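You operate a simulated robot arm through the tools that you are given. There is no shell and no other tool. Be economical: measure what you need, move in short steps, check, and stop when the job is done.

Carry out the task below with a simulated two-armed robot. There is one attempt and no reset: what you move stays moved.

JOB
Press the red belt stop button two times. Put the empty cardboard core on the belt past the gate away on the third level from the bottom of the mould rack. Put the yellow hand sponge on the clear middle of the machine bench. Do these in any order.

The check looks at the end state, three seconds after you hand in, the way a careful person would. Anything else that was tipped, shoved, dropped, spilled or broken makes it a failure.

ROBOT AND FRAMES
Two 7-joint arms with two-finger parallel grippers on one trunk, on a base that drives. Base frame: it is fixed to the floor where the robot stands at the start and does not move with it; the origin is under the middle of the robot, x ahead of it, y to its left, z up. Readings come in m, degrees, newtons and seconds.
The left shoulder is at the start at [0.06, 0.147, 0.543], the right one opposite. With the tool pointing down near the work surface each hand reaches from about 0.1 to 0.72 m from the robot's upright axis, wherever it stands, measured 20 degrees to its own side. Places, roughly: clear middle of the machine bench [1.6, -5.1, 0.9]; red belt stop button [0.5, 0, 0.6]; third level of the mould rack [7, -3.1, 1]; yellow hand sponge (6x10x4 cm) [-1.5, -4.9, 0.2]. Payload 3.43 kg a hand.
The tool frame of a hand sits at the grasp point between the pads (the TCP): z along the fingers, y along the line on which they close. The tips reach 0.03 m beyond it. The gripper opens to 0.094 m. The fingers are 0.028 m wide and 0.01 m thick; the gripper's body (0.05 by 0.096 m) begins 0.055 m behind the TCP.
Orientation is that of the tool frame in the base frame, as a unit quaternion [w, x, y, z]. With the fingers straight down and closing along the base's y, the tool's x points along the base's -x, its y along +y and its z along -z.

CONTROLS
- The arms move only by the tool drive_tool. It takes "left_deltas", "right_deltas" or both (then of equal length, played together; a hand with none holds still); each is a list of rows, each an object of numbers (a shift or turn left out is 0, a gripper value left out holds the last): "dx", "dy", "dz": the shift along the tool's x, y, z in cm; "ax", "ay", "az": the turn, a rotation vector about the tool's x, y, z in degrees. In form: [{"dx": .., "dy": .., "dz": .., "ax": .., "ay": .., "az": ..}, ...]. A call has 1 to 12 rows; each row shifts and turns the commanded pose from where the row before left it, along the tool's axes as they then stand. "left_claw" and "right_claw" are, for a hand that has rows, the opening, from 0 (shut) to 1 (fully open), set as the call begins (left out, the last holds). A row lasts 0.2 s, in which the tool goes at most 0.05 m and 8.6 degrees; a call with a longer step from one row to the next is refused whole, and so is a gripper value outside its range. A pose out of reach is approached as far as the arm can. The call stops where the force on the tool passes 40 N (or 10 N more than at its start, if that is more) or the arm is blocked; 0.2 s more then pass. Each finger travels about 0.072 m/s and halts on what it meets, pressing with about 40 N; the grip force reading is that of the motor and also rises with nothing between the fingers. The clock runs only during rows and for 0.2 s after the last one: add rows that do not move to give the fingers time. It gives the time, the measured TCP pose, the force on the tool (base axes), the opening and the grip force at its end, in the units of the frame above (readings bear some noise), with the torque about the TCP (base axes, N m) and any sound that the robot's microphone picked up, and new pictures: "pictures" is both (left out), scene, wrist or none (wrist: the cameras of the hands that moved).
- Cameras (640 x 400 px; columns grow to the right, rows downward): "scene" is now at [0.0562, 0.0049, 1.1711]; the picture's right is [0.06, -1.00, 0.00], its down [-0.62, -0.04, -0.78] and it looks along [0.78, 0.05, -0.62] (base axes); focal length 277 px, centre (320, 200). "left" rides on the left gripper at [0.076, -0.014, -0.103] in its tool frame; the picture's right is [0.18, 0.98, 0.00], its down [-0.75, 0.14, -0.64] and it looks along [-0.63, 0.12, 0.77] (tool axes); focal length 243 px, centre (320, 200). "right" rides on the right gripper at [0.076, 0.014, -0.103] in its tool frame; the picture's right is [-0.18, 0.98, 0.00], its down [-0.75, -0.14, -0.64] and it looks along [-0.63, -0.12, 0.77] (tool axes); focal length 243 px, centre (320, 200). There is no depth. A picture from a camera that has moved, and an enlarged one, comes with that camera's place and axes in the base frame and with its lens.
- slide_trunk(by): slides the trunk up (or, below 0, down) by that many m; the arms and the scene camera ride with it, the base frame stays. It gives what a move gives, with no picture.
- roll_base(legs): drives the robot by 1 to 6 legs, each [ahead, left, turn to the left] in m, m and degrees, along the robot's own axes; the way and the turn of a leg run together, so that a leg with both is an arc; at most 1.5 m and 180 degrees a leg. The arms and the cameras ride along, it lands a little off, and it stops where it bumps. It gives what a move gives, and a new picture of the scene camera.
- pan_tilt(pan, tilt): turns the head with the scene camera to pan (to the left, within 86 degrees either way) and tilt (down, from -29 to 69), counted from straight ahead of the robot. It gives what a move gives, and a new picture of the scene camera.
- zoom(camera, box): a new picture of the part [left, top, right, bottom] of that camera's present view, enlarged. It takes no simulated time.
- sign_off(): hands the job in; it is judged then, once.

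Go step by step. Nothing tells you exact positions but the pictures and the camera data: compare them with the known pose of the tool, close in by small moves and look again before you grip or let go. The budget is 165 turns and 260 pictures, counting those below and the enlarged ones. Unless the task says otherwise, let go and move clear before handing in, and close with one line.

The tools are called after ">>>" as a command line: name --argument value ..., lists and objects as JSON in quotes. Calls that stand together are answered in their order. drive_tool: Moves the arms, as the interface text tells. Its arguments: {"type":"object","properties":{"left_deltas":{"type":"array"},"left_claw":{"type":"number"},"right_deltas":{"type":"array"},"right_claw":{"type":"number"},"pictures":{"type":"string","enum":["both","scene","wrist","none"]}},"required":[]} The other tools are called the same way: slide_trunk (by) slides the trunk up or down; roll_base (legs) drives the base; pan_tilt (pan, tilt) turns the head that bears the scene camera; zoom (camera, box) takes an enlarged picture of a part of a camera's view; sign_off () hands the job in.

At the start:

```text
t: 0.0
left_tcp_pos: [0.3123, 0.2187, 1.0007]
left_tcp_rot: [0.001, 0.0, 1.0, 0.0]
left_force: [0.2, -0.3, -0.8]
left_wrist_torque: [-0.01, 0.0, -0.03]
left_grip_width: 0.0939
left_grip_force: 0.0
right_tcp_pos: [0.2939, -0.1026, 1.0003]
right_tcp_rot: [0.0, 0.0, 1.0, 0.0]
right_force: [0.1, 0.0, 0.1]
right_wrist_torque: [-0.01, -0.01, 0.0]
right_grip_width: 0.0937
right_grip_force: 0.1
trunk travel left (down, up): [-0.25, 0.0]
robot x, y, heading: [0.0028, -0.0001, 0.1]
head pan, tilt: [3.6, 38.3]
```

scene: 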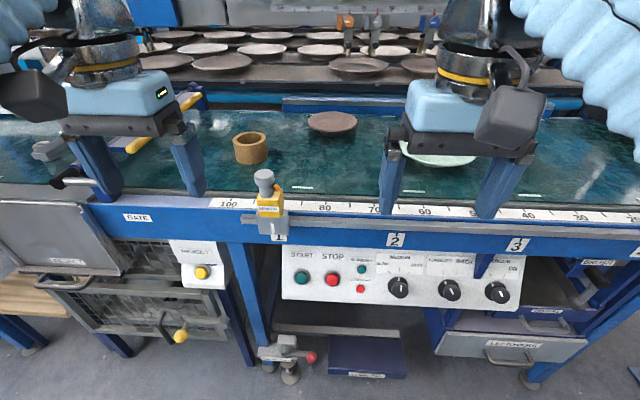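
right: 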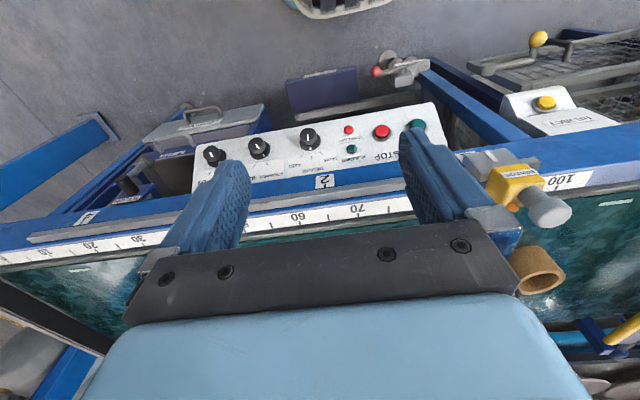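
left: 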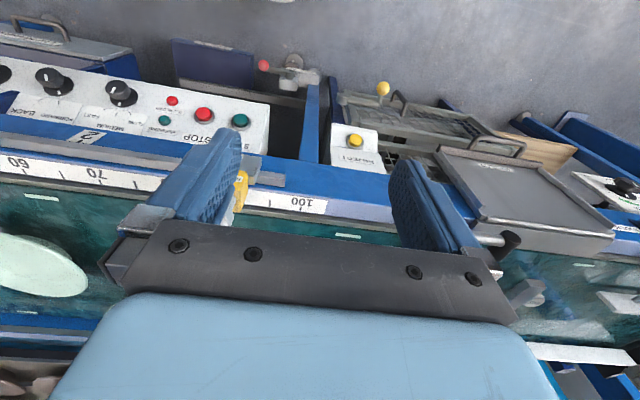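

I see the belt with a control panel (STOP red button) in front and a brown ring-shaped core on the belt. I'll zoom in for a closer look at the panel and belt first.

>>> zoom --camera "scene" --box '[160, 220, 400, 370]'

>>> zoom --camera "scene" --box '[0, 80, 320, 280]'

>>> pan_tilt --pan 60 --tilt 25

```text
2.67 times, centred on (280, 295) of scene
camera zoom: at [0.0562, 0.0049, 1.1711], right [0.06, -1.0, 0.0], down [-0.62, -0.04, -0.78], along [0.78, 0.05, -0.62], focal length 738 px, centre (427, -53)
```

zoom: 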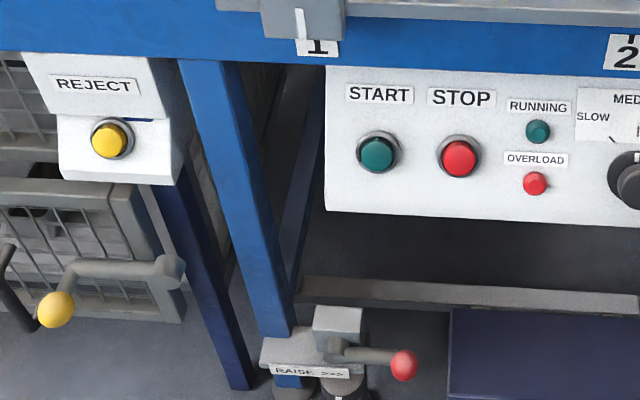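

```text
2.00 times, centred on (160, 180) of scene
camera zoom: at [0.0562, 0.0049, 1.1711], right [0.06, -1.0, 0.0], down [-0.62, -0.04, -0.78], along [0.78, 0.05, -0.62], focal length 554 px, centre (640, 240)
```

zoom: 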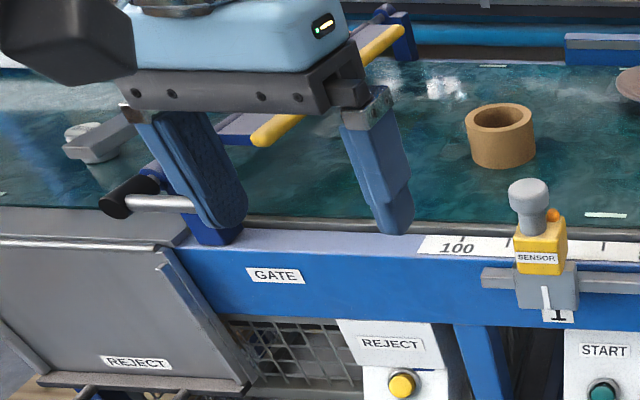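

```text
t: 1.3
left_tcp_pos: [0.3122, 0.2188, 0.9997]
left_tcp_rot: [0.001, 0.0, 1.0, 0.0]
left_force: [-0.2, -0.4, -0.4]
left_wrist_torque: [-0.01, 0.0, -0.02]
left_grip_width: 0.0941
left_grip_force: 0.0
right_tcp_pos: [0.2943, -0.1043, 1.0006]
right_tcp_rot: [0.001, 0.0, 1.0, 0.001]
right_force: [1.3, 0.4, 0.3]
right_wrist_torque: [-0.01, 0.03, -0.02]
right_grip_width: 0.094
right_grip_force: 0.1
trunk travel left (down, up): [-0.25, 0.0]
robot x, y, heading: [0.0011, 0.0037, 0.1]
head pan, tilt: [60.0, 25.0]
camera scene: at [0.0164, 0.0792, 1.1919], right [0.87, -0.5, 0.0], down [-0.21, -0.37, -0.91], along [0.45, 0.78, -0.42], focal length 277 px, centre (320, 200)
```

scene: 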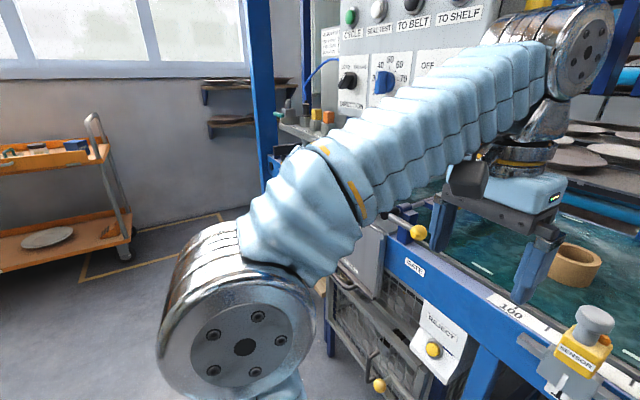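

The belt seems stationary and this core is near [0.59, 0.19, 0.88]. I'll look around to check for other cores, where "past the gate" is, and the surroundings.

>>> pan_tilt --pan 35 --tilt 10

>>> pan_tilt --pan -30 --tilt 15

>>> pan_tilt --pan -80 --tilt 10

```text
t: 2.1
left_tcp_pos: [0.3129, 0.2179, 1.0]
left_tcp_rot: [0.001, 0.0, 1.0, 0.0]
left_force: [0.4, -0.3, -0.7]
left_wrist_torque: [0.0, 0.02, -0.02]
left_grip_width: 0.0939
left_grip_force: 0.1
right_tcp_pos: [0.294, -0.1035, 0.9987]
right_tcp_rot: [0.001, 0.0, 1.0, -0.001]
right_force: [0.8, -0.2, 0.2]
right_wrist_torque: [-0.03, -0.01, 0.04]
right_grip_width: 0.0938
right_grip_force: 0.1
trunk travel left (down, up): [-0.25, 0.0]
robot x, y, heading: [-0.0021, 0.001, 0.2]
head pan, tilt: [35.0, 10.0]
camera scene: at [0.0464, 0.0528, 1.2162], right [0.57, -0.82, 0.0], down [-0.14, -0.1, -0.98], along [0.81, 0.57, -0.17], focal length 277 px, centre (320, 200)
```

scene: 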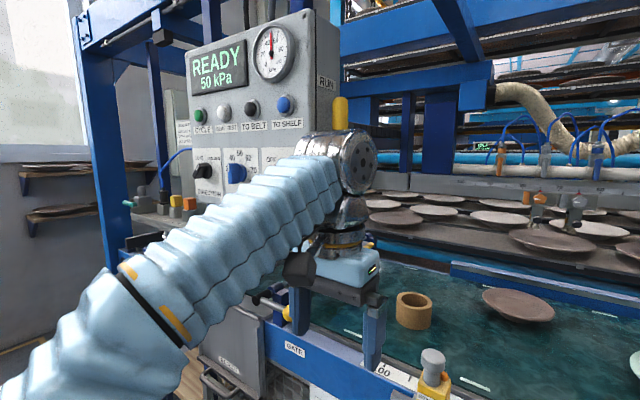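

```text
t: 3.5
left_tcp_pos: [0.3124, 0.2177, 1.001]
left_tcp_rot: [0.001, 0.0, 1.0, 0.0]
left_force: [0.3, -1.1, 0.6]
left_wrist_torque: [-0.02, 0.01, 0.01]
left_grip_width: 0.0942
left_grip_force: 0.1
right_tcp_pos: [0.2936, -0.1043, 1.0006]
right_tcp_rot: [0.001, 0.0, 1.0, 0.0]
right_force: [-0.1, 0.0, 0.6]
right_wrist_torque: [-0.03, 0.01, 0.01]
right_grip_width: 0.0939
right_grip_force: 0.0
trunk travel left (down, up): [-0.25, 0.0]
robot x, y, heading: [-0.0005, -0.0007, -0.0]
head pan, tilt: [-30.0, 15.0]
camera scene: at [0.0512, -0.0472, 1.2082], right [-0.5, -0.87, 0.0], down [-0.22, 0.13, -0.97], along [0.84, -0.48, -0.26], focal length 277 px, centre (320, 200)
```

scene: 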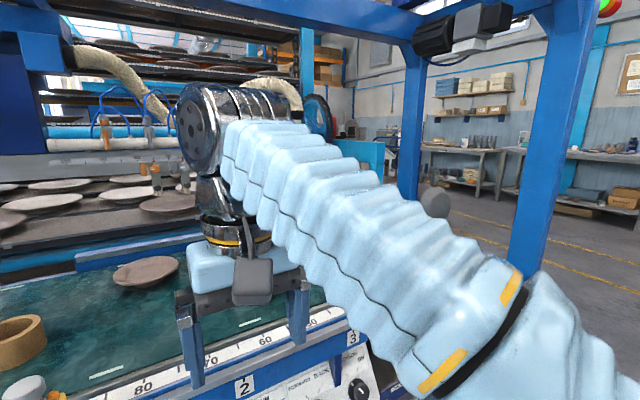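

```text
t: 4.7
left_tcp_pos: [0.3127, 0.2185, 1.0004]
left_tcp_rot: [0.001, 0.0, 1.0, 0.0]
left_force: [0.8, 0.6, -0.1]
left_wrist_torque: [-0.03, -0.01, -0.02]
left_grip_width: 0.0941
left_grip_force: 0.0
right_tcp_pos: [0.2949, -0.1032, 0.9994]
right_tcp_rot: [0.001, 0.0, 1.0, 0.0]
right_force: [0.5, 0.8, 0.3]
right_wrist_torque: [-0.01, 0.01, 0.03]
right_grip_width: 0.0938
right_grip_force: 0.1
trunk travel left (down, up): [-0.25, 0.0]
robot x, y, heading: [-0.0009, -0.002, -0.1]
head pan, tilt: [-80.0, 10.0]
camera scene: at [-0.0135, -0.0921, 1.2163], right [-0.98, -0.17, 0.0], down [-0.03, 0.17, -0.98], along [0.17, -0.97, -0.17], focal length 277 px, centre (320, 200)
```

scene: 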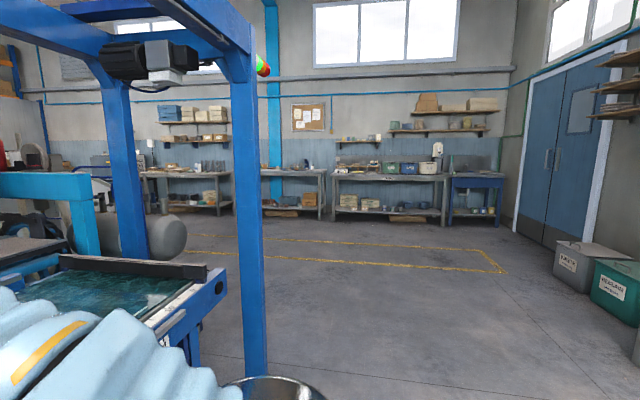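

I triangulate the STOP button at about [0.468, 0.002, 0.598], on a panel sloped ~45°; START is 7.5 cm to its left. I'll close the right hand, lower it in front of the panel and tilt it 45° to press along the panel normal.

>>> pan_tilt --pan 0 --tilt 45

>>> drive_tool --right_claw 0 --right_deltas '[{"dz": 4.4, "dy": 2.1}, {"dz": 4.4, "dy": 2.1}, {"dz": 4.4, "dy": 2.1}, {"dz": 4.4, "dy": 2.1}, {"dz": 4.4, "dy": 2.1}, {"ay": -7.5}, {"ay": -7.5}, {"ay": -7.5}, {"ay": -7.5}, {"ay": -7.5}, {"ay": -7.5}, {}]'

```text
t: 6.2
left_tcp_pos: [0.3123, 0.2176, 0.999]
left_tcp_rot: [0.002, 0.0, 1.0, 0.0]
left_force: [-0.1, -0.3, -0.1]
left_wrist_torque: [0.01, -0.01, 0.01]
left_grip_width: 0.0941
left_grip_force: 0.0
right_tcp_pos: [0.2944, -0.1044, 0.999]
right_tcp_rot: [0.001, 0.0, 1.0, 0.0]
right_force: [-0.3, 0.3, -0.6]
right_wrist_torque: [0.02, 0.0, 0.02]
right_grip_width: 0.0939
right_grip_force: 0.0
trunk travel left (down, up): [-0.25, 0.0]
robot x, y, heading: [0.0009, -0.0024, -0.1]
head pan, tilt: [0.0, 45.0]
camera scene: at [0.0516, -0.0006, 1.1614], right [0.0, -1.0, 0.0], down [-0.71, 0.0, -0.71], along [0.71, 0.0, -0.71], focal length 277 px, centre (320, 200)
```

scene: 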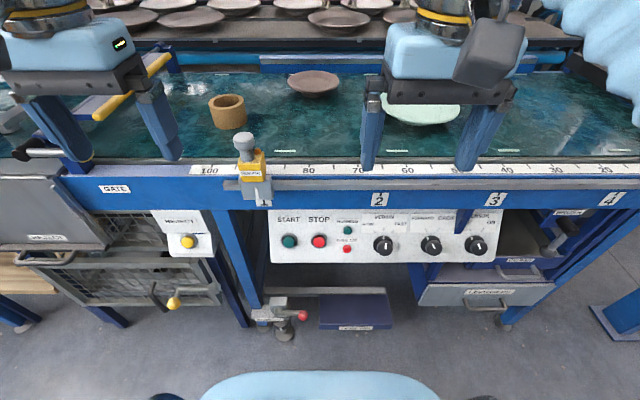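

```text
t: 8.8
left_tcp_pos: [0.3116, 0.218, 1.0009]
left_tcp_rot: [0.0, 0.0, 1.0, 0.0]
left_force: [-0.7, 0.1, 1.0]
left_wrist_torque: [-0.04, 0.0, 0.01]
left_grip_width: 0.0938
left_grip_force: 0.1
right_tcp_pos: [0.2942, -0.0008, 0.7804]
right_tcp_rot: [0.382, 0.002, 0.924, 0.002]
right_force: [0.1, -0.4, 0.0]
right_wrist_torque: [-0.03, 0.01, 0.0]
right_grip_width: 0.0
right_grip_force: 33.5
trunk travel left (down, up): [-0.25, 0.0]
robot x, y, heading: [-0.0009, 0.0022, 0.1]
head pan, tilt: [0.0, 45.0]
camera scene: at [0.0515, -0.0005, 1.1613], right [0.0, -1.0, 0.0], down [-0.71, 0.0, -0.71], along [0.71, 0.0, -0.71], focal length 277 px, centre (320, 200)
camera right: at [0.1678, 0.0146, 0.7982], right [0.13, 0.98, 0.14], down [0.08, -0.15, 0.99], along [0.99, -0.12, -0.1], focal length 243 px, centre (320, 200)
```

scene: 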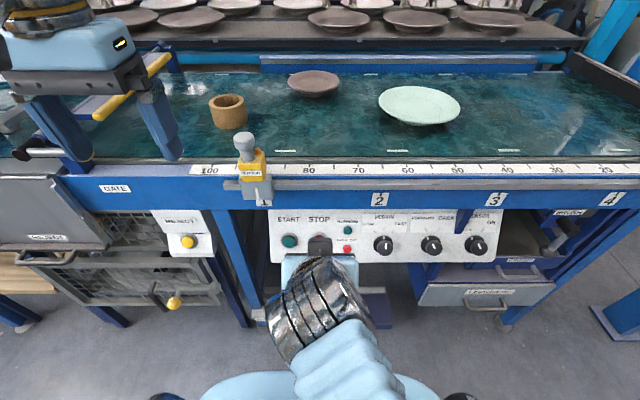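
right: 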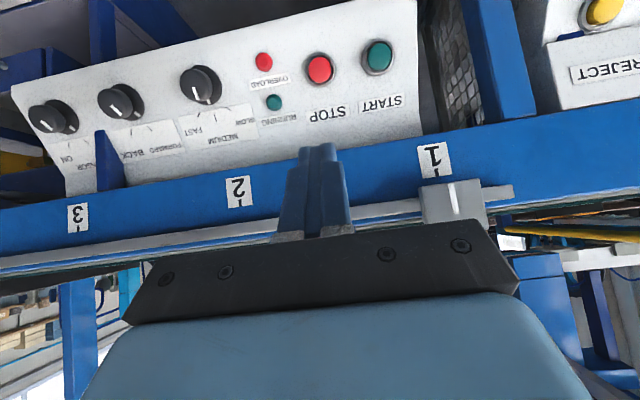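

The hand lines up with the STOP button. I'll advance along the fingers to about 4 cm from it.

>>> drive_tool --right_deltas '[{"dz": 4, "dx": 0.5}, {"dz": 4}, {"dz": 4}, {"dz": 4}, {"dz": 1}, {}]'

```text
t: 9.5
left_tcp_pos: [0.3118, 0.2177, 0.9997]
left_tcp_rot: [0.002, 0.0, 1.0, 0.0]
left_force: [-0.2, -0.2, -0.2]
left_wrist_torque: [0.02, -0.03, 0.0]
left_grip_width: 0.0938
left_grip_force: 0.0
right_tcp_pos: [0.299, 0.0592, 0.7409]
right_tcp_rot: [0.397, -0.087, 0.911, 0.071]
right_force: [0.6, 0.1, 0.4]
right_wrist_torque: [-0.03, 0.04, 0.0]
right_grip_width: 0.0
right_grip_force: 33.1
trunk travel left (down, up): [-0.25, 0.0]
robot x, y, heading: [0.0011, -0.0013, -0.2]
head pan, tilt: [0.0, 45.0]
stopped in row 3 (right hand): the arm was blocked; the commanded pose is now the measured one
camera scene: at [0.0514, -0.0007, 1.1614], right [0.0, -1.0, 0.0], down [-0.71, 0.0, -0.71], along [0.71, 0.0, -0.71], focal length 277 px, centre (320, 200)
camera right: at [0.1709, 0.0446, 0.7539], right [-0.09, 0.98, 0.2], down [0.08, -0.19, 0.98], along [0.99, 0.1, -0.06], focal length 243 px, centre (320, 200)
```

scene: 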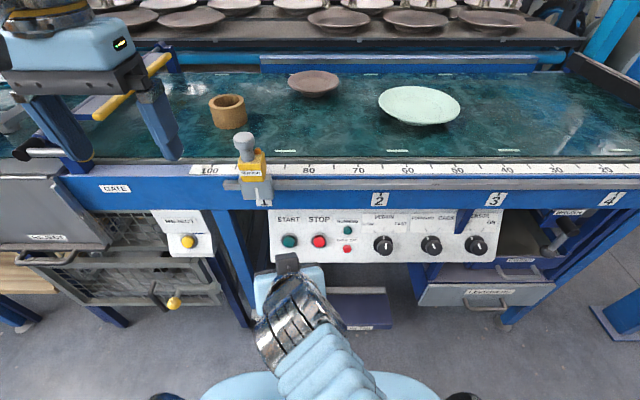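
right: 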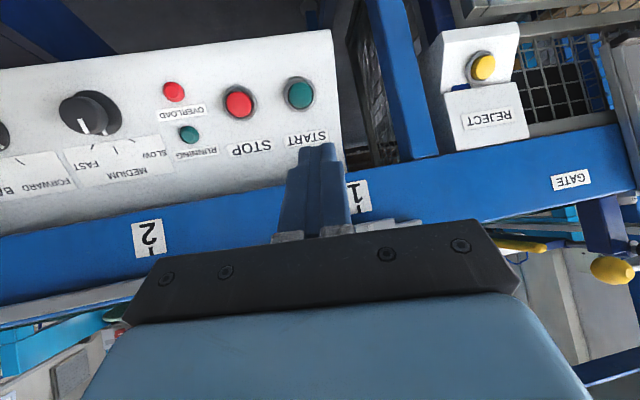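

The right arm got blocked by its own reach limits (no contact force). I'll back the base off 15 cm for more room, then correct the hand's orientation.

>>> roll_base --legs '[[-0.17, 0, 0]]'

>>> drive_tool --right_deltas '[{"dz": -3}, {"ax": 5.7, "ay": 1.0, "az": 3.0}, {"ax": 5.7, "ay": 1.0, "az": 3.0}, {}]' --pictures "wrist"

```text
t: 10.9
left_tcp_pos: [0.1433, 0.2185, 0.9991]
left_tcp_rot: [0.002, -0.001, 1.0, -0.001]
left_force: [0.3, 0.8, 0.7]
left_wrist_torque: [-0.01, 0.02, 0.0]
left_grip_width: 0.0939
left_grip_force: 0.0
right_tcp_pos: [0.1305, 0.0604, 0.7411]
right_tcp_rot: [0.398, -0.088, 0.91, 0.073]
right_force: [0.4, 0.2, 0.4]
right_wrist_torque: [0.0, -0.01, -0.01]
right_grip_width: 0.0001
right_grip_force: 33.2
trunk travel left (down, up): [-0.25, 0.0]
robot x, y, heading: [-0.1638, -0.0008, 0.2]
head pan, tilt: [0.0, 45.0]
camera scene: at [-0.1165, -0.0006, 1.1613], right [0.0, -1.0, 0.0], down [-0.71, 0.0, -0.71], along [0.71, 0.0, -0.71], focal length 277 px, centre (320, 200)
```

scene: 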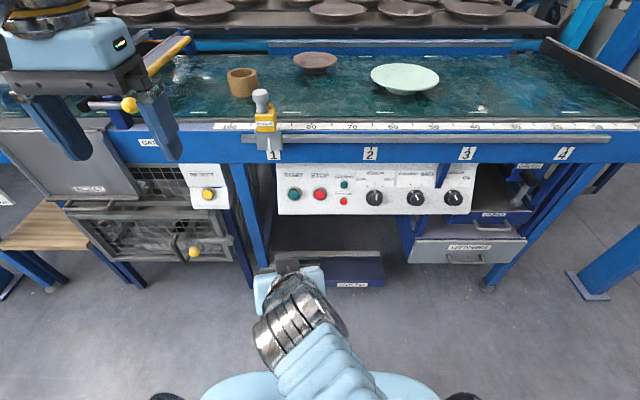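

```text
t: 11.8
left_tcp_pos: [0.1442, 0.2189, 0.9991]
left_tcp_rot: [0.002, -0.001, 1.0, 0.0]
left_force: [0.5, 0.1, 0.0]
left_wrist_torque: [0.02, 0.02, 0.0]
left_grip_width: 0.0942
left_grip_force: 0.1
right_tcp_pos: [0.1208, -0.0134, 0.7692]
right_tcp_rot: [0.37, 0.089, 0.924, 0.028]
right_force: [0.2, 0.0, -0.9]
right_wrist_torque: [0.03, 0.03, 0.05]
right_grip_width: 0.0
right_grip_force: 32.8
trunk travel left (down, up): [-0.25, 0.0]
robot x, y, heading: [-0.1682, -0.0027, 0.1]
head pan, tilt: [0.0, 45.0]
stopped in row 4 (right hand): the arm was blocked; the commanded pose is now the measured one
camera right: at [-0.0025, 0.0165, 0.7932], right [0.27, 0.93, 0.24], down [0.08, -0.27, 0.96], along [0.96, -0.24, -0.14], focal length 243 px, centre (320, 200)
```

right: 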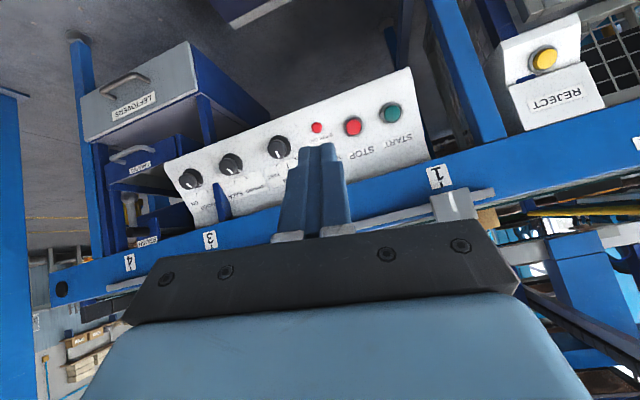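

The arm is cramped near the body. I'll shift the base left so the button lies on the right arm's own side, then bring the hand forward and square it up.

>>> roll_base --legs '[[0, 0.16, 0]]'

>>> drive_tool --right_deltas '[{"dz": 2.8, "dx": -2.8}, {"dz": 2.8, "dx": -2.8}, {"dz": 2.8, "dx": -2.8}, {"az": -5.3, "ay": -0.7, "ax": -0.5}, {"az": -5.3, "ay": -0.7, "ax": -0.5}, {}]' --pictures "both"

```text
t: 13.2
left_tcp_pos: [0.1439, 0.3804, 0.9997]
left_tcp_rot: [0.001, 0.001, 1.0, 0.0]
left_force: [-0.4, 0.3, 0.6]
left_wrist_torque: [0.0, -0.03, 0.01]
left_grip_width: 0.0943
left_grip_force: 0.0
right_tcp_pos: [0.1208, 0.1485, 0.7699]
right_tcp_rot: [0.369, 0.091, 0.924, 0.029]
right_force: [0.3, 0.0, 0.1]
right_wrist_torque: [0.03, 0.0, 0.03]
right_grip_width: 0.0001
right_grip_force: 32.8
trunk travel left (down, up): [-0.25, 0.0]
robot x, y, heading: [-0.1687, 0.1626, -0.0]
head pan, tilt: [0.0, 45.0]
camera scene: at [-0.1168, 0.1615, 1.1613], right [0.0, -1.0, 0.0], down [-0.71, 0.0, -0.71], along [0.71, 0.0, -0.71], focal length 277 px, centre (320, 200)
```

scene: 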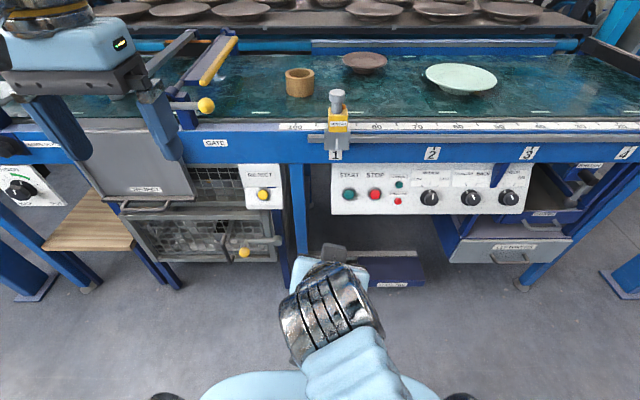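

```text
t: 14.6
left_tcp_pos: [0.1446, 0.379, 1.0001]
left_tcp_rot: [0.001, 0.0, 1.0, 0.0]
left_force: [-0.8, 0.3, 0.2]
left_wrist_torque: [-0.03, 0.03, 0.0]
left_grip_width: 0.0941
left_grip_force: 0.1
right_tcp_pos: [0.2397, 0.1327, 0.7661]
right_tcp_rot: [0.382, 0.001, 0.924, 0.001]
right_force: [0.0, -1.0, -0.5]
right_wrist_torque: [-0.04, -0.02, -0.01]
right_grip_width: 0.0
right_grip_force: 33.0
trunk travel left (down, up): [-0.25, 0.0]
robot x, y, heading: [-0.1679, 0.1664, 0.0]
head pan, tilt: [0.0, 45.0]
camera scene: at [-0.1168, 0.1616, 1.1613], right [0.0, -1.0, 0.0], down [-0.71, 0.0, -0.71], along [0.71, 0.0, -0.71], focal length 277 px, centre (320, 200)
camera right: at [0.1127, 0.1473, 0.7838], right [0.13, 0.98, 0.13], down [0.08, -0.14, 0.99], along [0.99, -0.12, -0.1], focal length 243 px, centre (320, 200)
```

scene: 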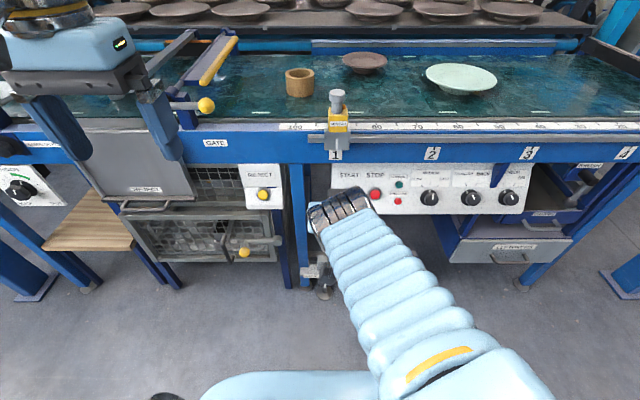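
right: 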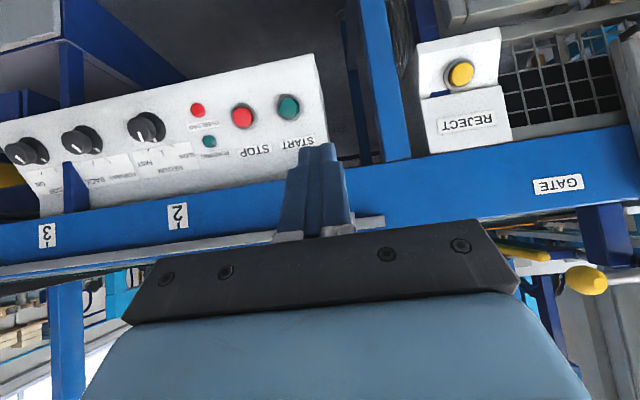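

The hand is squared up. Moving to a pre-press point about 4 cm off STOP.

>>> drive_tool --right_deltas '[{"dy": -3.3}, {"dy": -3.3}, {"dy": -3.3}, {"dy": -3.2}, {"dz": 3.5, "dx": -0.7}, {"dz": 3.5, "dx": -0.7}, {"dz": 3.5, "dx": -0.7}, {"dz": 3.5, "dx": -0.7}, {"dz": 3.5, "dx": -0.7}, {"dz": 3.5, "dx": -0.7}, {}]'

```text
t: 17.0
left_tcp_pos: [0.1452, 0.3805, 0.9996]
left_tcp_rot: [0.0, 0.0, 1.0, 0.0]
left_force: [0.0, 0.7, 1.1]
left_wrist_torque: [-0.02, 0.02, 0.02]
left_grip_width: 0.0939
left_grip_force: 0.0
right_tcp_pos: [0.4201, 0.0024, 0.6465]
right_tcp_rot: [0.382, 0.001, 0.924, 0.003]
right_force: [0.0, 0.5, -0.2]
right_wrist_torque: [0.0, -0.02, 0.02]
right_grip_width: 0.0
right_grip_force: 33.4
trunk travel left (down, up): [-0.25, 0.0]
robot x, y, heading: [-0.1673, 0.1614, -0.1]
head pan, tilt: [0.0, 45.0]
camera scene: at [-0.1166, 0.1616, 1.1613], right [0.0, -1.0, 0.0], down [-0.71, 0.0, -0.71], along [0.71, 0.0, -0.71], focal length 277 px, centre (320, 200)
camera right: at [0.2924, 0.016, 0.6649], right [0.13, 0.98, 0.13], down [0.08, -0.15, 0.99], along [0.99, -0.12, -0.1], focal length 243 px, centre (320, 200)
```

scene: 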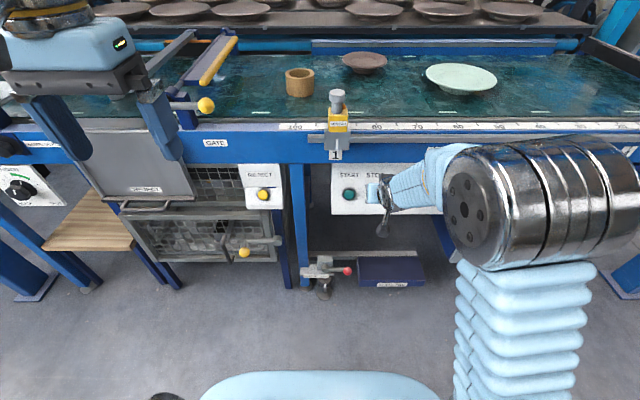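
right: 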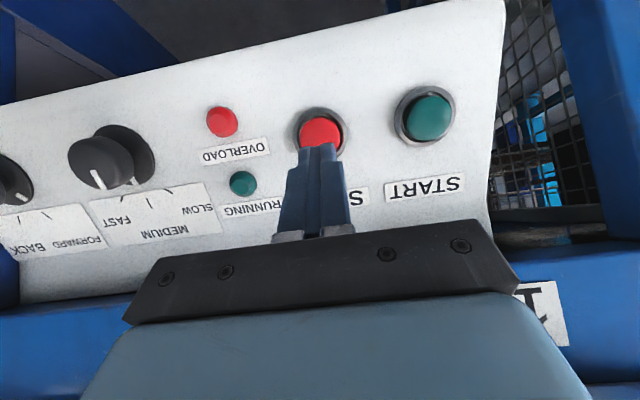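

STOP sits straight ahead of the fingertips. Advancing slowly to press once.

>>> drive_tool --right_deltas '[{"dz": 1.5}, {"dz": 1}, {"dz": 0.5}, {"dz": 0.5}, {"dz": 0.3}, {"dz": 0.3}, {"dz": 0.3}]' --pictures "wrist"

```text
t: 18.1
left_tcp_pos: [0.1402, 0.38, 1.0002]
left_tcp_rot: [0.002, 0.0, 1.0, 0.0]
left_force: [-0.7, -0.4, 0.5]
left_wrist_torque: [0.0, -0.01, 0.0]
left_grip_width: 0.094
left_grip_force: 0.0
right_tcp_pos: [0.4392, 0.0016, 0.6255]
right_tcp_rot: [0.384, 0.001, 0.923, 0.002]
right_force: [-27.2, -1.3, 22.4]
right_wrist_torque: [-0.29, -0.36, 0.11]
right_grip_width: 0.0
right_grip_force: 32.6
trunk travel left (down, up): [-0.25, 0.0]
robot x, y, heading: [-0.1694, 0.1636, 0.1]
head pan, tilt: [0.0, 45.0]
heard: click
stopped in row 5 (right hand): the force on the tool passed its limit at 45 N (the readings are from after the stop); the commanded pose is now the measured one
camera right: at [0.3109, 0.0163, 0.643], right [0.13, 0.98, 0.13], down [0.07, -0.15, 0.99], along [0.99, -0.12, -0.09], focal length 243 px, centre (320, 200)
```

right: 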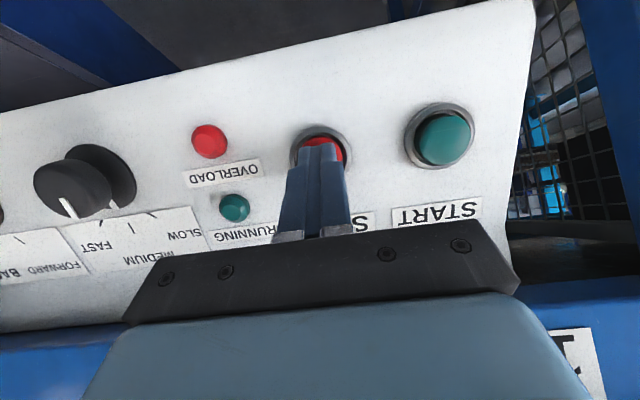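

One click heard. Backing off 2.5 cm so it releases.

>>> drive_tool --right_deltas '[{"dz": -1}, {"dz": -1.5}, {}, {}]' --pictures "wrist"

```text
t: 19.1
left_tcp_pos: [0.1436, 0.3804, 1.0006]
left_tcp_rot: [0.001, 0.001, 1.0, 0.0]
left_force: [0.4, -0.5, -0.7]
left_wrist_torque: [0.0, 0.0, -0.03]
left_grip_width: 0.0938
left_grip_force: 0.1
right_tcp_pos: [0.4224, 0.0018, 0.6406]
right_tcp_rot: [0.383, 0.003, 0.924, 0.002]
right_force: [0.2, -0.5, -0.5]
right_wrist_torque: [0.0, 0.02, -0.01]
right_grip_width: 0.0
right_grip_force: 32.6
trunk travel left (down, up): [-0.25, 0.0]
robot x, y, heading: [-0.1718, 0.1607, -0.0]
head pan, tilt: [0.0, 45.0]
camera right: at [0.295, 0.0163, 0.6591], right [0.13, 0.98, 0.13], down [0.08, -0.15, 0.99], along [0.99, -0.12, -0.1], focal length 243 px, centre (320, 200)
```

right: 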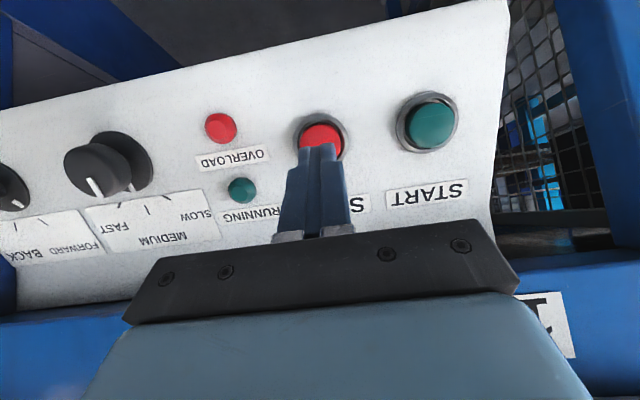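

The button has popped back out; pressing it a second time the same way.

>>> drive_tool --right_deltas '[{"dz": 1}, {"dz": 0.7}, {"dz": 0.4}, {"dz": 0.3}, {"dz": 0.3}, {"dz": 0.3}, {"dz": 0.3}]' --pictures "none"

>>> drive_tool --right_deltas '[{"dz": -1.5}, {"dz": -3}, {"dz": -4}, {"dz": -4}, {"dz": -4}, {"dz": -4}, {}]' --pictures "both"

```text
t: 20.2
left_tcp_pos: [0.1398, 0.3797, 1.0007]
left_tcp_rot: [0.003, 0.002, 1.0, 0.0]
left_force: [0.9, 1.0, 0.4]
left_wrist_torque: [-0.01, 0.01, -0.01]
left_grip_width: 0.094
left_grip_force: 0.0
right_tcp_pos: [0.4373, 0.0015, 0.6243]
right_tcp_rot: [0.384, 0.003, 0.923, 0.001]
right_force: [-26.3, -0.7, 22.2]
right_wrist_torque: [-0.36, -0.37, 0.15]
right_grip_width: 0.0
right_grip_force: 33.8
trunk travel left (down, up): [-0.25, 0.0]
robot x, y, heading: [-0.1681, 0.1616, -0.1]
head pan, tilt: [0.0, 45.0]
heard: click
stopped in row 5 (right hand): the force on the tool passed its limit at 47 N (the readings are from after the stop); the commanded pose is now the measured one
```

```text
t: 21.8
left_tcp_pos: [0.1437, 0.3799, 0.9995]
left_tcp_rot: [0.002, 0.001, 1.0, 0.001]
left_force: [-0.2, 0.1, 0.0]
left_wrist_torque: [0.03, 0.02, 0.0]
left_grip_width: 0.094
left_grip_force: 0.1
right_tcp_pos: [0.2939, -0.0005, 0.7674]
right_tcp_rot: [0.382, 0.003, 0.924, 0.001]
right_force: [-0.7, 0.3, 0.0]
right_wrist_torque: [0.01, -0.02, -0.02]
right_grip_width: 0.0002
right_grip_force: 33.2
trunk travel left (down, up): [-0.25, 0.0]
robot x, y, heading: [-0.1717, 0.1613, 0.2]
head pan, tilt: [0.0, 45.0]
camera scene: at [-0.1177, 0.1616, 1.1613], right [0.0, -1.0, 0.0], down [-0.71, 0.0, -0.71], along [0.71, 0.0, -0.71], focal length 277 px, centre (320, 200)
camera right: at [0.1669, 0.0145, 0.786], right [0.13, 0.98, 0.13], down [0.08, -0.15, 0.99], along [0.99, -0.12, -0.1], focal length 243 px, centre (320, 200)
```

scene: 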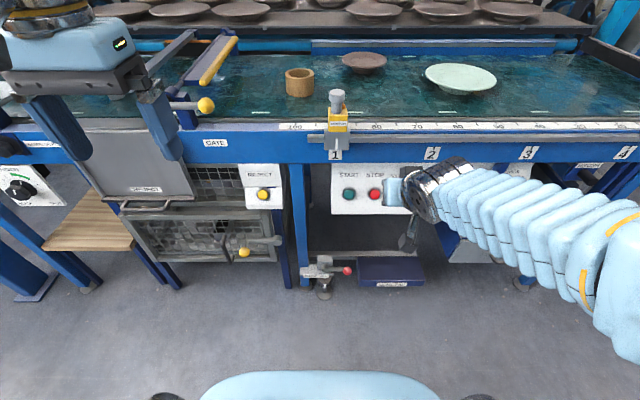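
right: 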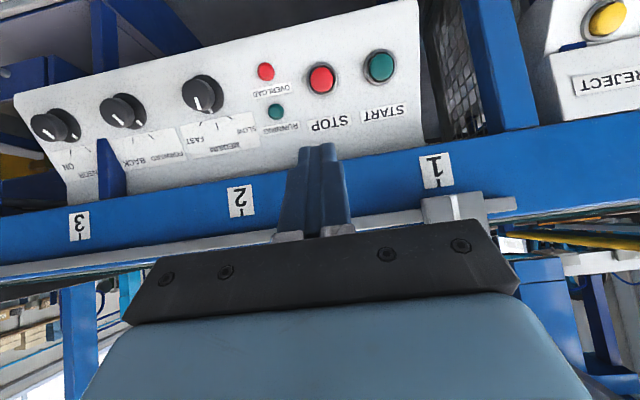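

Two clicks in total. Now I'll raise the right hand back to a tool-down carrying pose and move left/back to look at the belt past the gate.

>>> drive_tool --right_claw 1 --right_deltas '[{"dz": -3.2, "dx": -3.2}, {"dz": -3.2, "dx": -3.2}, {"dz": -3.2, "dx": -3.2}, {"dz": -3.2, "dx": -3.2}, {"dz": -3.2, "dx": -3.2}, {"ay": 7.5}, {"ay": 7.5}, {"ay": 7.5}, {"ay": 7.5}, {"ay": 7.5}, {"ay": 7.5}, {}]' --pictures "none"

>>> roll_base --legs '[[-0.3, 0, 0], [0, 0.9, 0]]'

>>> pan_tilt --pan 0 --tilt 25

```text
t: 24.4
left_tcp_pos: [0.1434, 0.3797, 1.0006]
left_tcp_rot: [0.001, 0.0, 1.0, 0.0]
left_force: [-1.1, 0.1, 0.7]
left_wrist_torque: [0.01, 0.0, 0.02]
left_grip_width: 0.0937
left_grip_force: 0.1
right_tcp_pos: [0.3001, 0.0127, 0.9698]
right_tcp_rot: [0.023, -0.012, 1.0, -0.015]
right_force: [0.0, 0.3, -0.3]
right_wrist_torque: [-0.02, 0.01, 0.01]
right_grip_width: 0.0939
right_grip_force: 0.1
right hand out of reach, approached as far as the arm can: row 11
trunk travel left (down, up): [-0.25, 0.0]
robot x, y, heading: [-0.1693, 0.164, 0.0]
head pan, tilt: [0.0, 45.0]
```

```text
t: 30.9
left_tcp_pos: [-0.168, 1.2926, 0.9991]
left_tcp_rot: [0.001, 0.001, 1.0, 0.0]
left_force: [0.4, -0.6, -0.3]
left_wrist_torque: [0.0, 0.03, -0.03]
left_grip_width: 0.0943
left_grip_force: 0.1
right_tcp_pos: [-0.0117, 0.9236, 0.9705]
right_tcp_rot: [0.023, -0.011, 1.0, -0.015]
right_force: [-0.6, 0.3, -0.6]
right_wrist_torque: [-0.04, 0.01, -0.02]
right_grip_width: 0.0941
right_grip_force: 0.1
trunk travel left (down, up): [-0.25, 0.0]
robot x, y, heading: [-0.4849, 1.0703, 0.3]
head pan, tilt: [0.0, 45.0]
camera scene: at [-0.4287, 1.073, 1.1613], right [0.0, -1.0, 0.0], down [-0.71, 0.0, -0.71], along [0.71, 0.0, -0.71], focal length 277 px, centre (320, 200)
```

scene: 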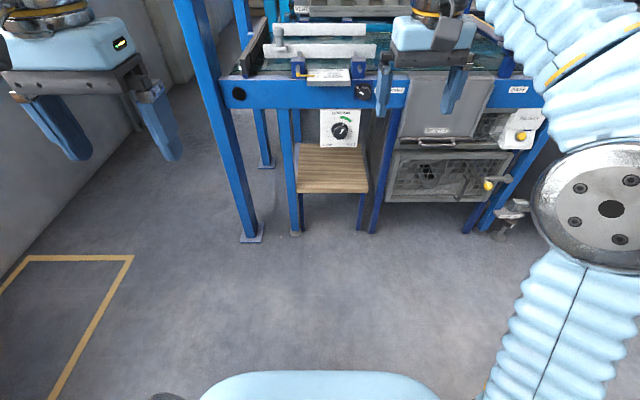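

```text
t: 31.7
left_tcp_pos: [-0.1679, 1.2911, 0.9995]
left_tcp_rot: [0.001, 0.001, 1.0, 0.0]
left_force: [-0.7, -0.5, -0.5]
left_wrist_torque: [0.0, -0.02, -0.02]
left_grip_width: 0.094
left_grip_force: 0.0
right_tcp_pos: [-0.0107, 0.924, 0.9708]
right_tcp_rot: [0.022, -0.01, 1.0, -0.016]
right_force: [0.2, 0.0, 0.3]
right_wrist_torque: [0.02, -0.02, 0.0]
right_grip_width: 0.0942
right_grip_force: 0.0
trunk travel left (down, up): [-0.25, 0.0]
robot x, y, heading: [-0.4802, 1.0757, -0.1]
head pan, tilt: [0.0, 25.0]
camera scene: at [-0.4179, 1.0731, 1.1918], right [0.0, -1.0, 0.0], down [-0.42, 0.0, -0.91], along [0.91, 0.0, -0.42], focal length 277 px, centre (320, 200)
```

scene: 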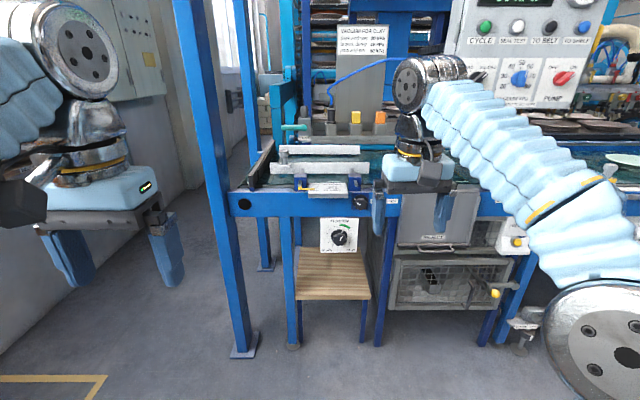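

I'll zoom in on the belt left of the gate to see if there's another core.

>>> zoom --camera "scene" --box '[230, 100, 470, 250]'

>>> roll_base --legs '[[0, -0.35, 0]]'

```text
2.67 times, centred on (350, 175) of scene
camera zoom: at [-0.4179, 1.0731, 1.1918], right [0.0, -1.0, 0.0], down [-0.42, 0.0, -0.91], along [0.91, 0.0, -0.42], focal length 738 px, centre (240, 267)
```

zoom: 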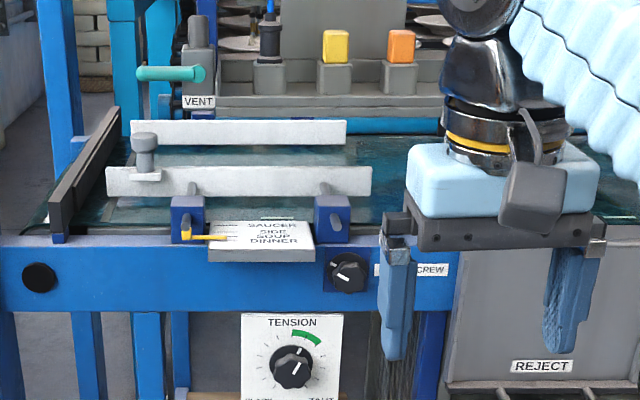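

```text
t: 34.1
left_tcp_pos: [-0.169, 0.929, 0.9993]
left_tcp_rot: [0.001, -0.002, 1.0, 0.0]
left_force: [0.6, 0.0, -0.3]
left_wrist_torque: [-0.02, -0.01, 0.01]
left_grip_width: 0.0939
left_grip_force: 0.1
right_tcp_pos: [-0.0092, 0.5621, 0.9706]
right_tcp_rot: [0.023, -0.013, 1.0, -0.017]
right_force: [0.4, 0.5, -0.4]
right_wrist_torque: [-0.03, 0.0, 0.0]
right_grip_width: 0.094
right_grip_force: 0.1
trunk travel left (down, up): [-0.25, 0.0]
robot x, y, heading: [-0.4782, 0.7126, -0.0]
head pan, tilt: [0.0, 25.0]
camera scene: at [-0.4171, 0.7094, 1.1919], right [0.0, -1.0, 0.0], down [-0.42, 0.0, -0.91], along [0.91, 0.0, -0.42], focal length 277 px, centre (320, 200)
```

scene: 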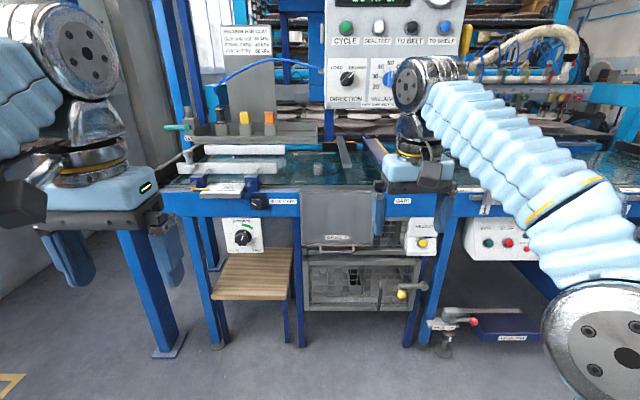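

>>> zoom --camera "scene" --box '[250, 120, 410, 220]'

```text
4.00 times, centred on (330, 170) of scene
camera zoom: at [-0.4171, 0.7094, 1.1919], right [0.0, -1.0, 0.0], down [-0.42, 0.0, -0.91], along [0.91, 0.0, -0.42], focal length 1107 px, centre (280, 320)
```

zoom: 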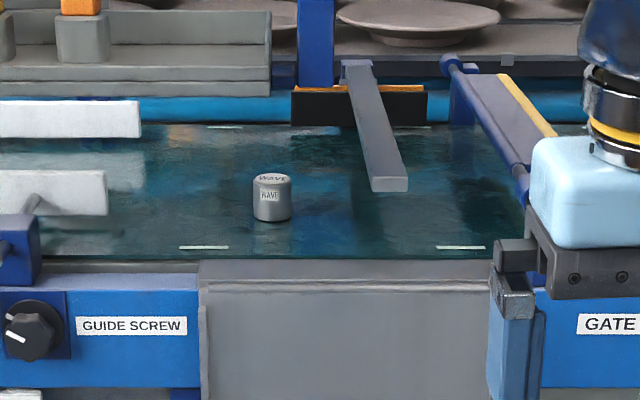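

The item left of the gate is a tin ("WAVE"), so the brown ring on the belt past the gate is the core; refined position is about [0.68, 0.218], top z≈0.868. I'll raise and tilt the right hand 45°, then drive to stand in front of it.

>>> drive_tool --right_deltas '[{"dz": -4}, {"ay": -7.1, "ax": -0.3, "az": 0.25}, {"ay": -7.1, "ax": -0.3, "az": 0.25}, {"ay": -7.1, "ax": -0.3, "az": 0.25}, {"ay": -7.1, "ax": -0.3, "az": 0.25}, {"ay": -7.1, "ax": -0.3, "az": 0.25}, {"ay": -7.1, "ax": -0.3, "az": 0.25}, {}]' --pictures "none"

>>> roll_base --legs '[[0, -0.34, 0], [0.25, 0, 0]]'

```text
t: 35.9
left_tcp_pos: [-0.1691, 0.9297, 0.9999]
left_tcp_rot: [0.002, -0.001, 1.0, 0.0]
left_force: [-0.6, -0.4, 0.3]
left_wrist_torque: [-0.02, -0.01, 0.01]
left_grip_width: 0.0938
left_grip_force: 0.0
right_tcp_pos: [-0.0108, 0.5611, 0.9722]
right_tcp_rot: [0.385, -0.006, 0.923, 0.006]
right_force: [-0.4, 0.8, -0.6]
right_wrist_torque: [0.04, -0.01, -0.02]
right_grip_width: 0.0941
right_grip_force: 0.1
right hand out of reach, approached as far as the arm can: row 1
trunk travel left (down, up): [-0.25, 0.0]
robot x, y, heading: [-0.4815, 0.7125, 0.4]
head pan, tilt: [0.0, 25.0]
```

```text
t: 39.5
left_tcp_pos: [0.0837, 0.5874, 1.0001]
left_tcp_rot: [0.002, -0.001, 1.0, 0.0]
left_force: [-0.2, -0.4, 1.1]
left_wrist_torque: [0.01, -0.03, -0.03]
left_grip_width: 0.0941
left_grip_force: 0.1
right_tcp_pos: [0.2395, 0.2192, 0.9702]
right_tcp_rot: [0.384, -0.006, 0.923, 0.005]
right_force: [-0.4, 0.0, -0.6]
right_wrist_torque: [-0.01, -0.01, -0.02]
right_grip_width: 0.0942
right_grip_force: 0.1
trunk travel left (down, up): [-0.25, 0.0]
robot x, y, heading: [-0.2275, 0.3684, 0.2]
head pan, tilt: [0.0, 25.0]
camera scene: at [-0.1662, 0.3675, 1.1919], right [0.0, -1.0, 0.0], down [-0.42, 0.0, -0.91], along [0.91, 0.0, -0.42], focal length 277 px, centre (320, 200)
```

scene: 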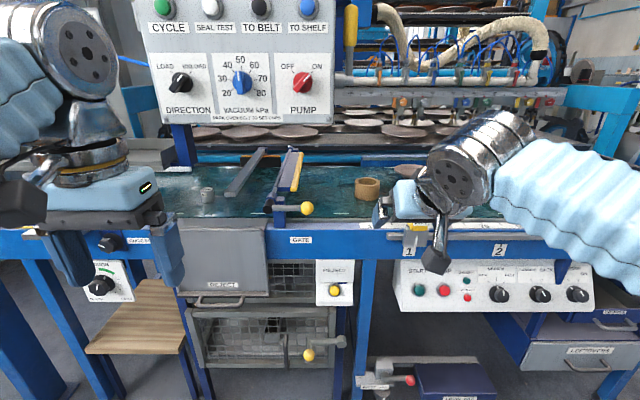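

Path ahead is clear (fingertips at ~0.94, sensor top at 0.91 off to the side). Driving ahead 0.26 m.

>>> roll_base --legs '[[0.26, 0, 0]]'

>>> drive_tool --right_deltas '[{}]' --pictures "wrist"

```text
t: 41.4
left_tcp_pos: [0.347, 0.5869, 1.0012]
left_tcp_rot: [0.002, -0.001, 1.0, 0.0]
left_force: [-0.1, -0.1, -0.3]
left_wrist_torque: [-0.01, -0.02, -0.01]
left_grip_width: 0.094
left_grip_force: 0.0
right_tcp_pos: [0.5038, 0.2201, 0.9709]
right_tcp_rot: [0.384, -0.005, 0.923, 0.005]
right_force: [-0.5, -0.3, 0.1]
right_wrist_torque: [0.05, 0.04, -0.03]
right_grip_width: 0.0939
right_grip_force: 0.1
trunk travel left (down, up): [-0.25, 0.0]
robot x, y, heading: [0.0353, 0.3663, 0.1]
head pan, tilt: [0.0, 25.0]
camera scene: at [0.098, 0.3681, 1.1919], right [0.0, -1.0, 0.0], down [-0.42, 0.0, -0.91], along [0.91, 0.0, -0.42], focal length 277 px, centre (320, 200)
```

scene: 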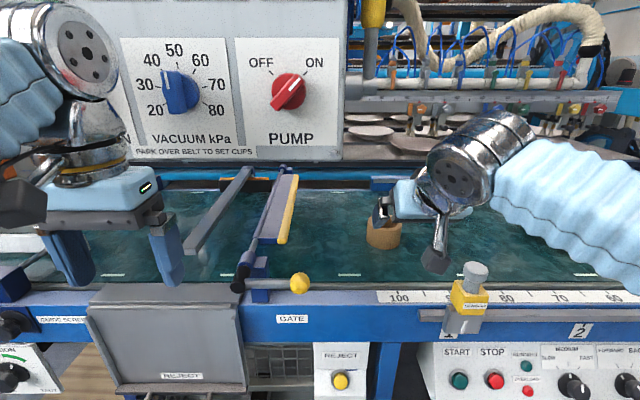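

```text
t: 41.8
left_tcp_pos: [0.3476, 0.5869, 0.9988]
left_tcp_rot: [0.001, -0.001, 1.0, 0.0]
left_force: [0.0, -0.2, 0.5]
left_wrist_torque: [0.04, -0.01, 0.01]
left_grip_width: 0.0941
left_grip_force: 0.1
right_tcp_pos: [0.5034, 0.2191, 0.9708]
right_tcp_rot: [0.385, -0.005, 0.923, 0.005]
right_force: [0.8, -0.4, -1.1]
right_wrist_torque: [0.0, 0.02, -0.01]
right_grip_width: 0.0939
right_grip_force: 0.1
trunk travel left (down, up): [-0.25, 0.0]
robot x, y, heading: [0.0345, 0.3687, 0.1]
head pan, tilt: [0.0, 25.0]
camera right: at [0.376, 0.2316, 0.9888], right [0.12, 0.98, 0.14], down [0.08, -0.15, 0.99], along [0.99, -0.1, -0.09], focal length 243 px, centre (320, 200)
```

right: 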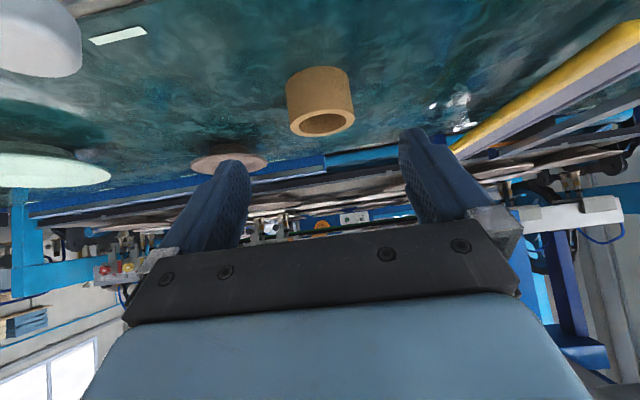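

The core is ahead of the hand, ~8 cm wide with center about [0.66, 0.217], so the 9.4 cm opening is tight. I'll square up and approach to a pre-grasp just above it, then look again.

>>> drive_tool --right_deltas '[{"ax": 0.75, "az": 0.3, "dx": -2}, {"dx": -2.2}, {"dz": 3.3, "dy": -0.1}, {"dz": 3.2, "dy": -0.1}, {"dz": 3.2}, {}]' --pictures "both"

```text
t: 43.2
left_tcp_pos: [0.3473, 0.5875, 0.9997]
left_tcp_rot: [0.0, -0.001, 1.0, 0.0]
left_force: [-0.4, -0.7, -0.7]
left_wrist_torque: [-0.02, 0.02, 0.0]
left_grip_width: 0.094
left_grip_force: 0.1
right_tcp_pos: [0.6028, 0.2187, 0.9279]
right_tcp_rot: [0.385, -0.001, 0.923, 0.0]
right_force: [0.3, 0.5, -0.5]
right_wrist_torque: [-0.01, 0.02, 0.01]
right_grip_width: 0.094
right_grip_force: 0.0
trunk travel left (down, up): [-0.25, 0.0]
robot x, y, heading: [0.0304, 0.3646, 0.1]
head pan, tilt: [0.0, 25.0]
camera scene: at [0.0984, 0.3681, 1.1919], right [0.0, -1.0, 0.0], down [-0.42, 0.0, -0.91], along [0.91, 0.0, -0.42], focal length 277 px, centre (320, 200)
camera right: at [0.4755, 0.2317, 0.9462], right [0.13, 0.98, 0.13], down [0.08, -0.14, 0.99], along [0.99, -0.12, -0.09], focal length 243 px, centre (320, 200)
```

scene: 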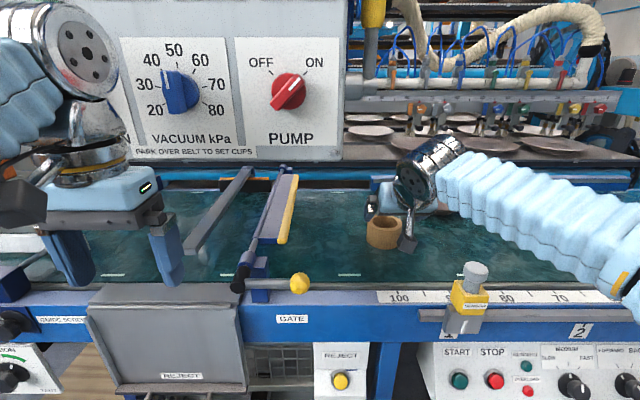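
right: 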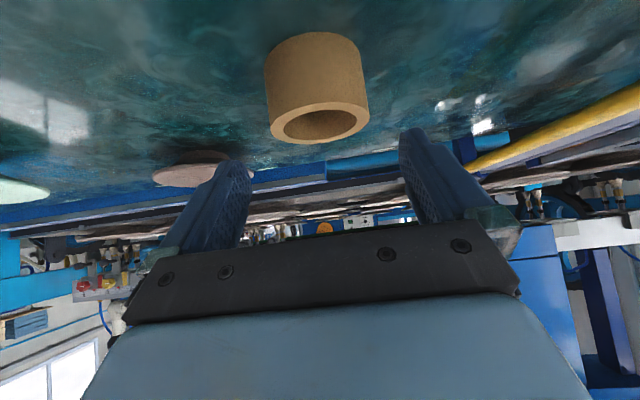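

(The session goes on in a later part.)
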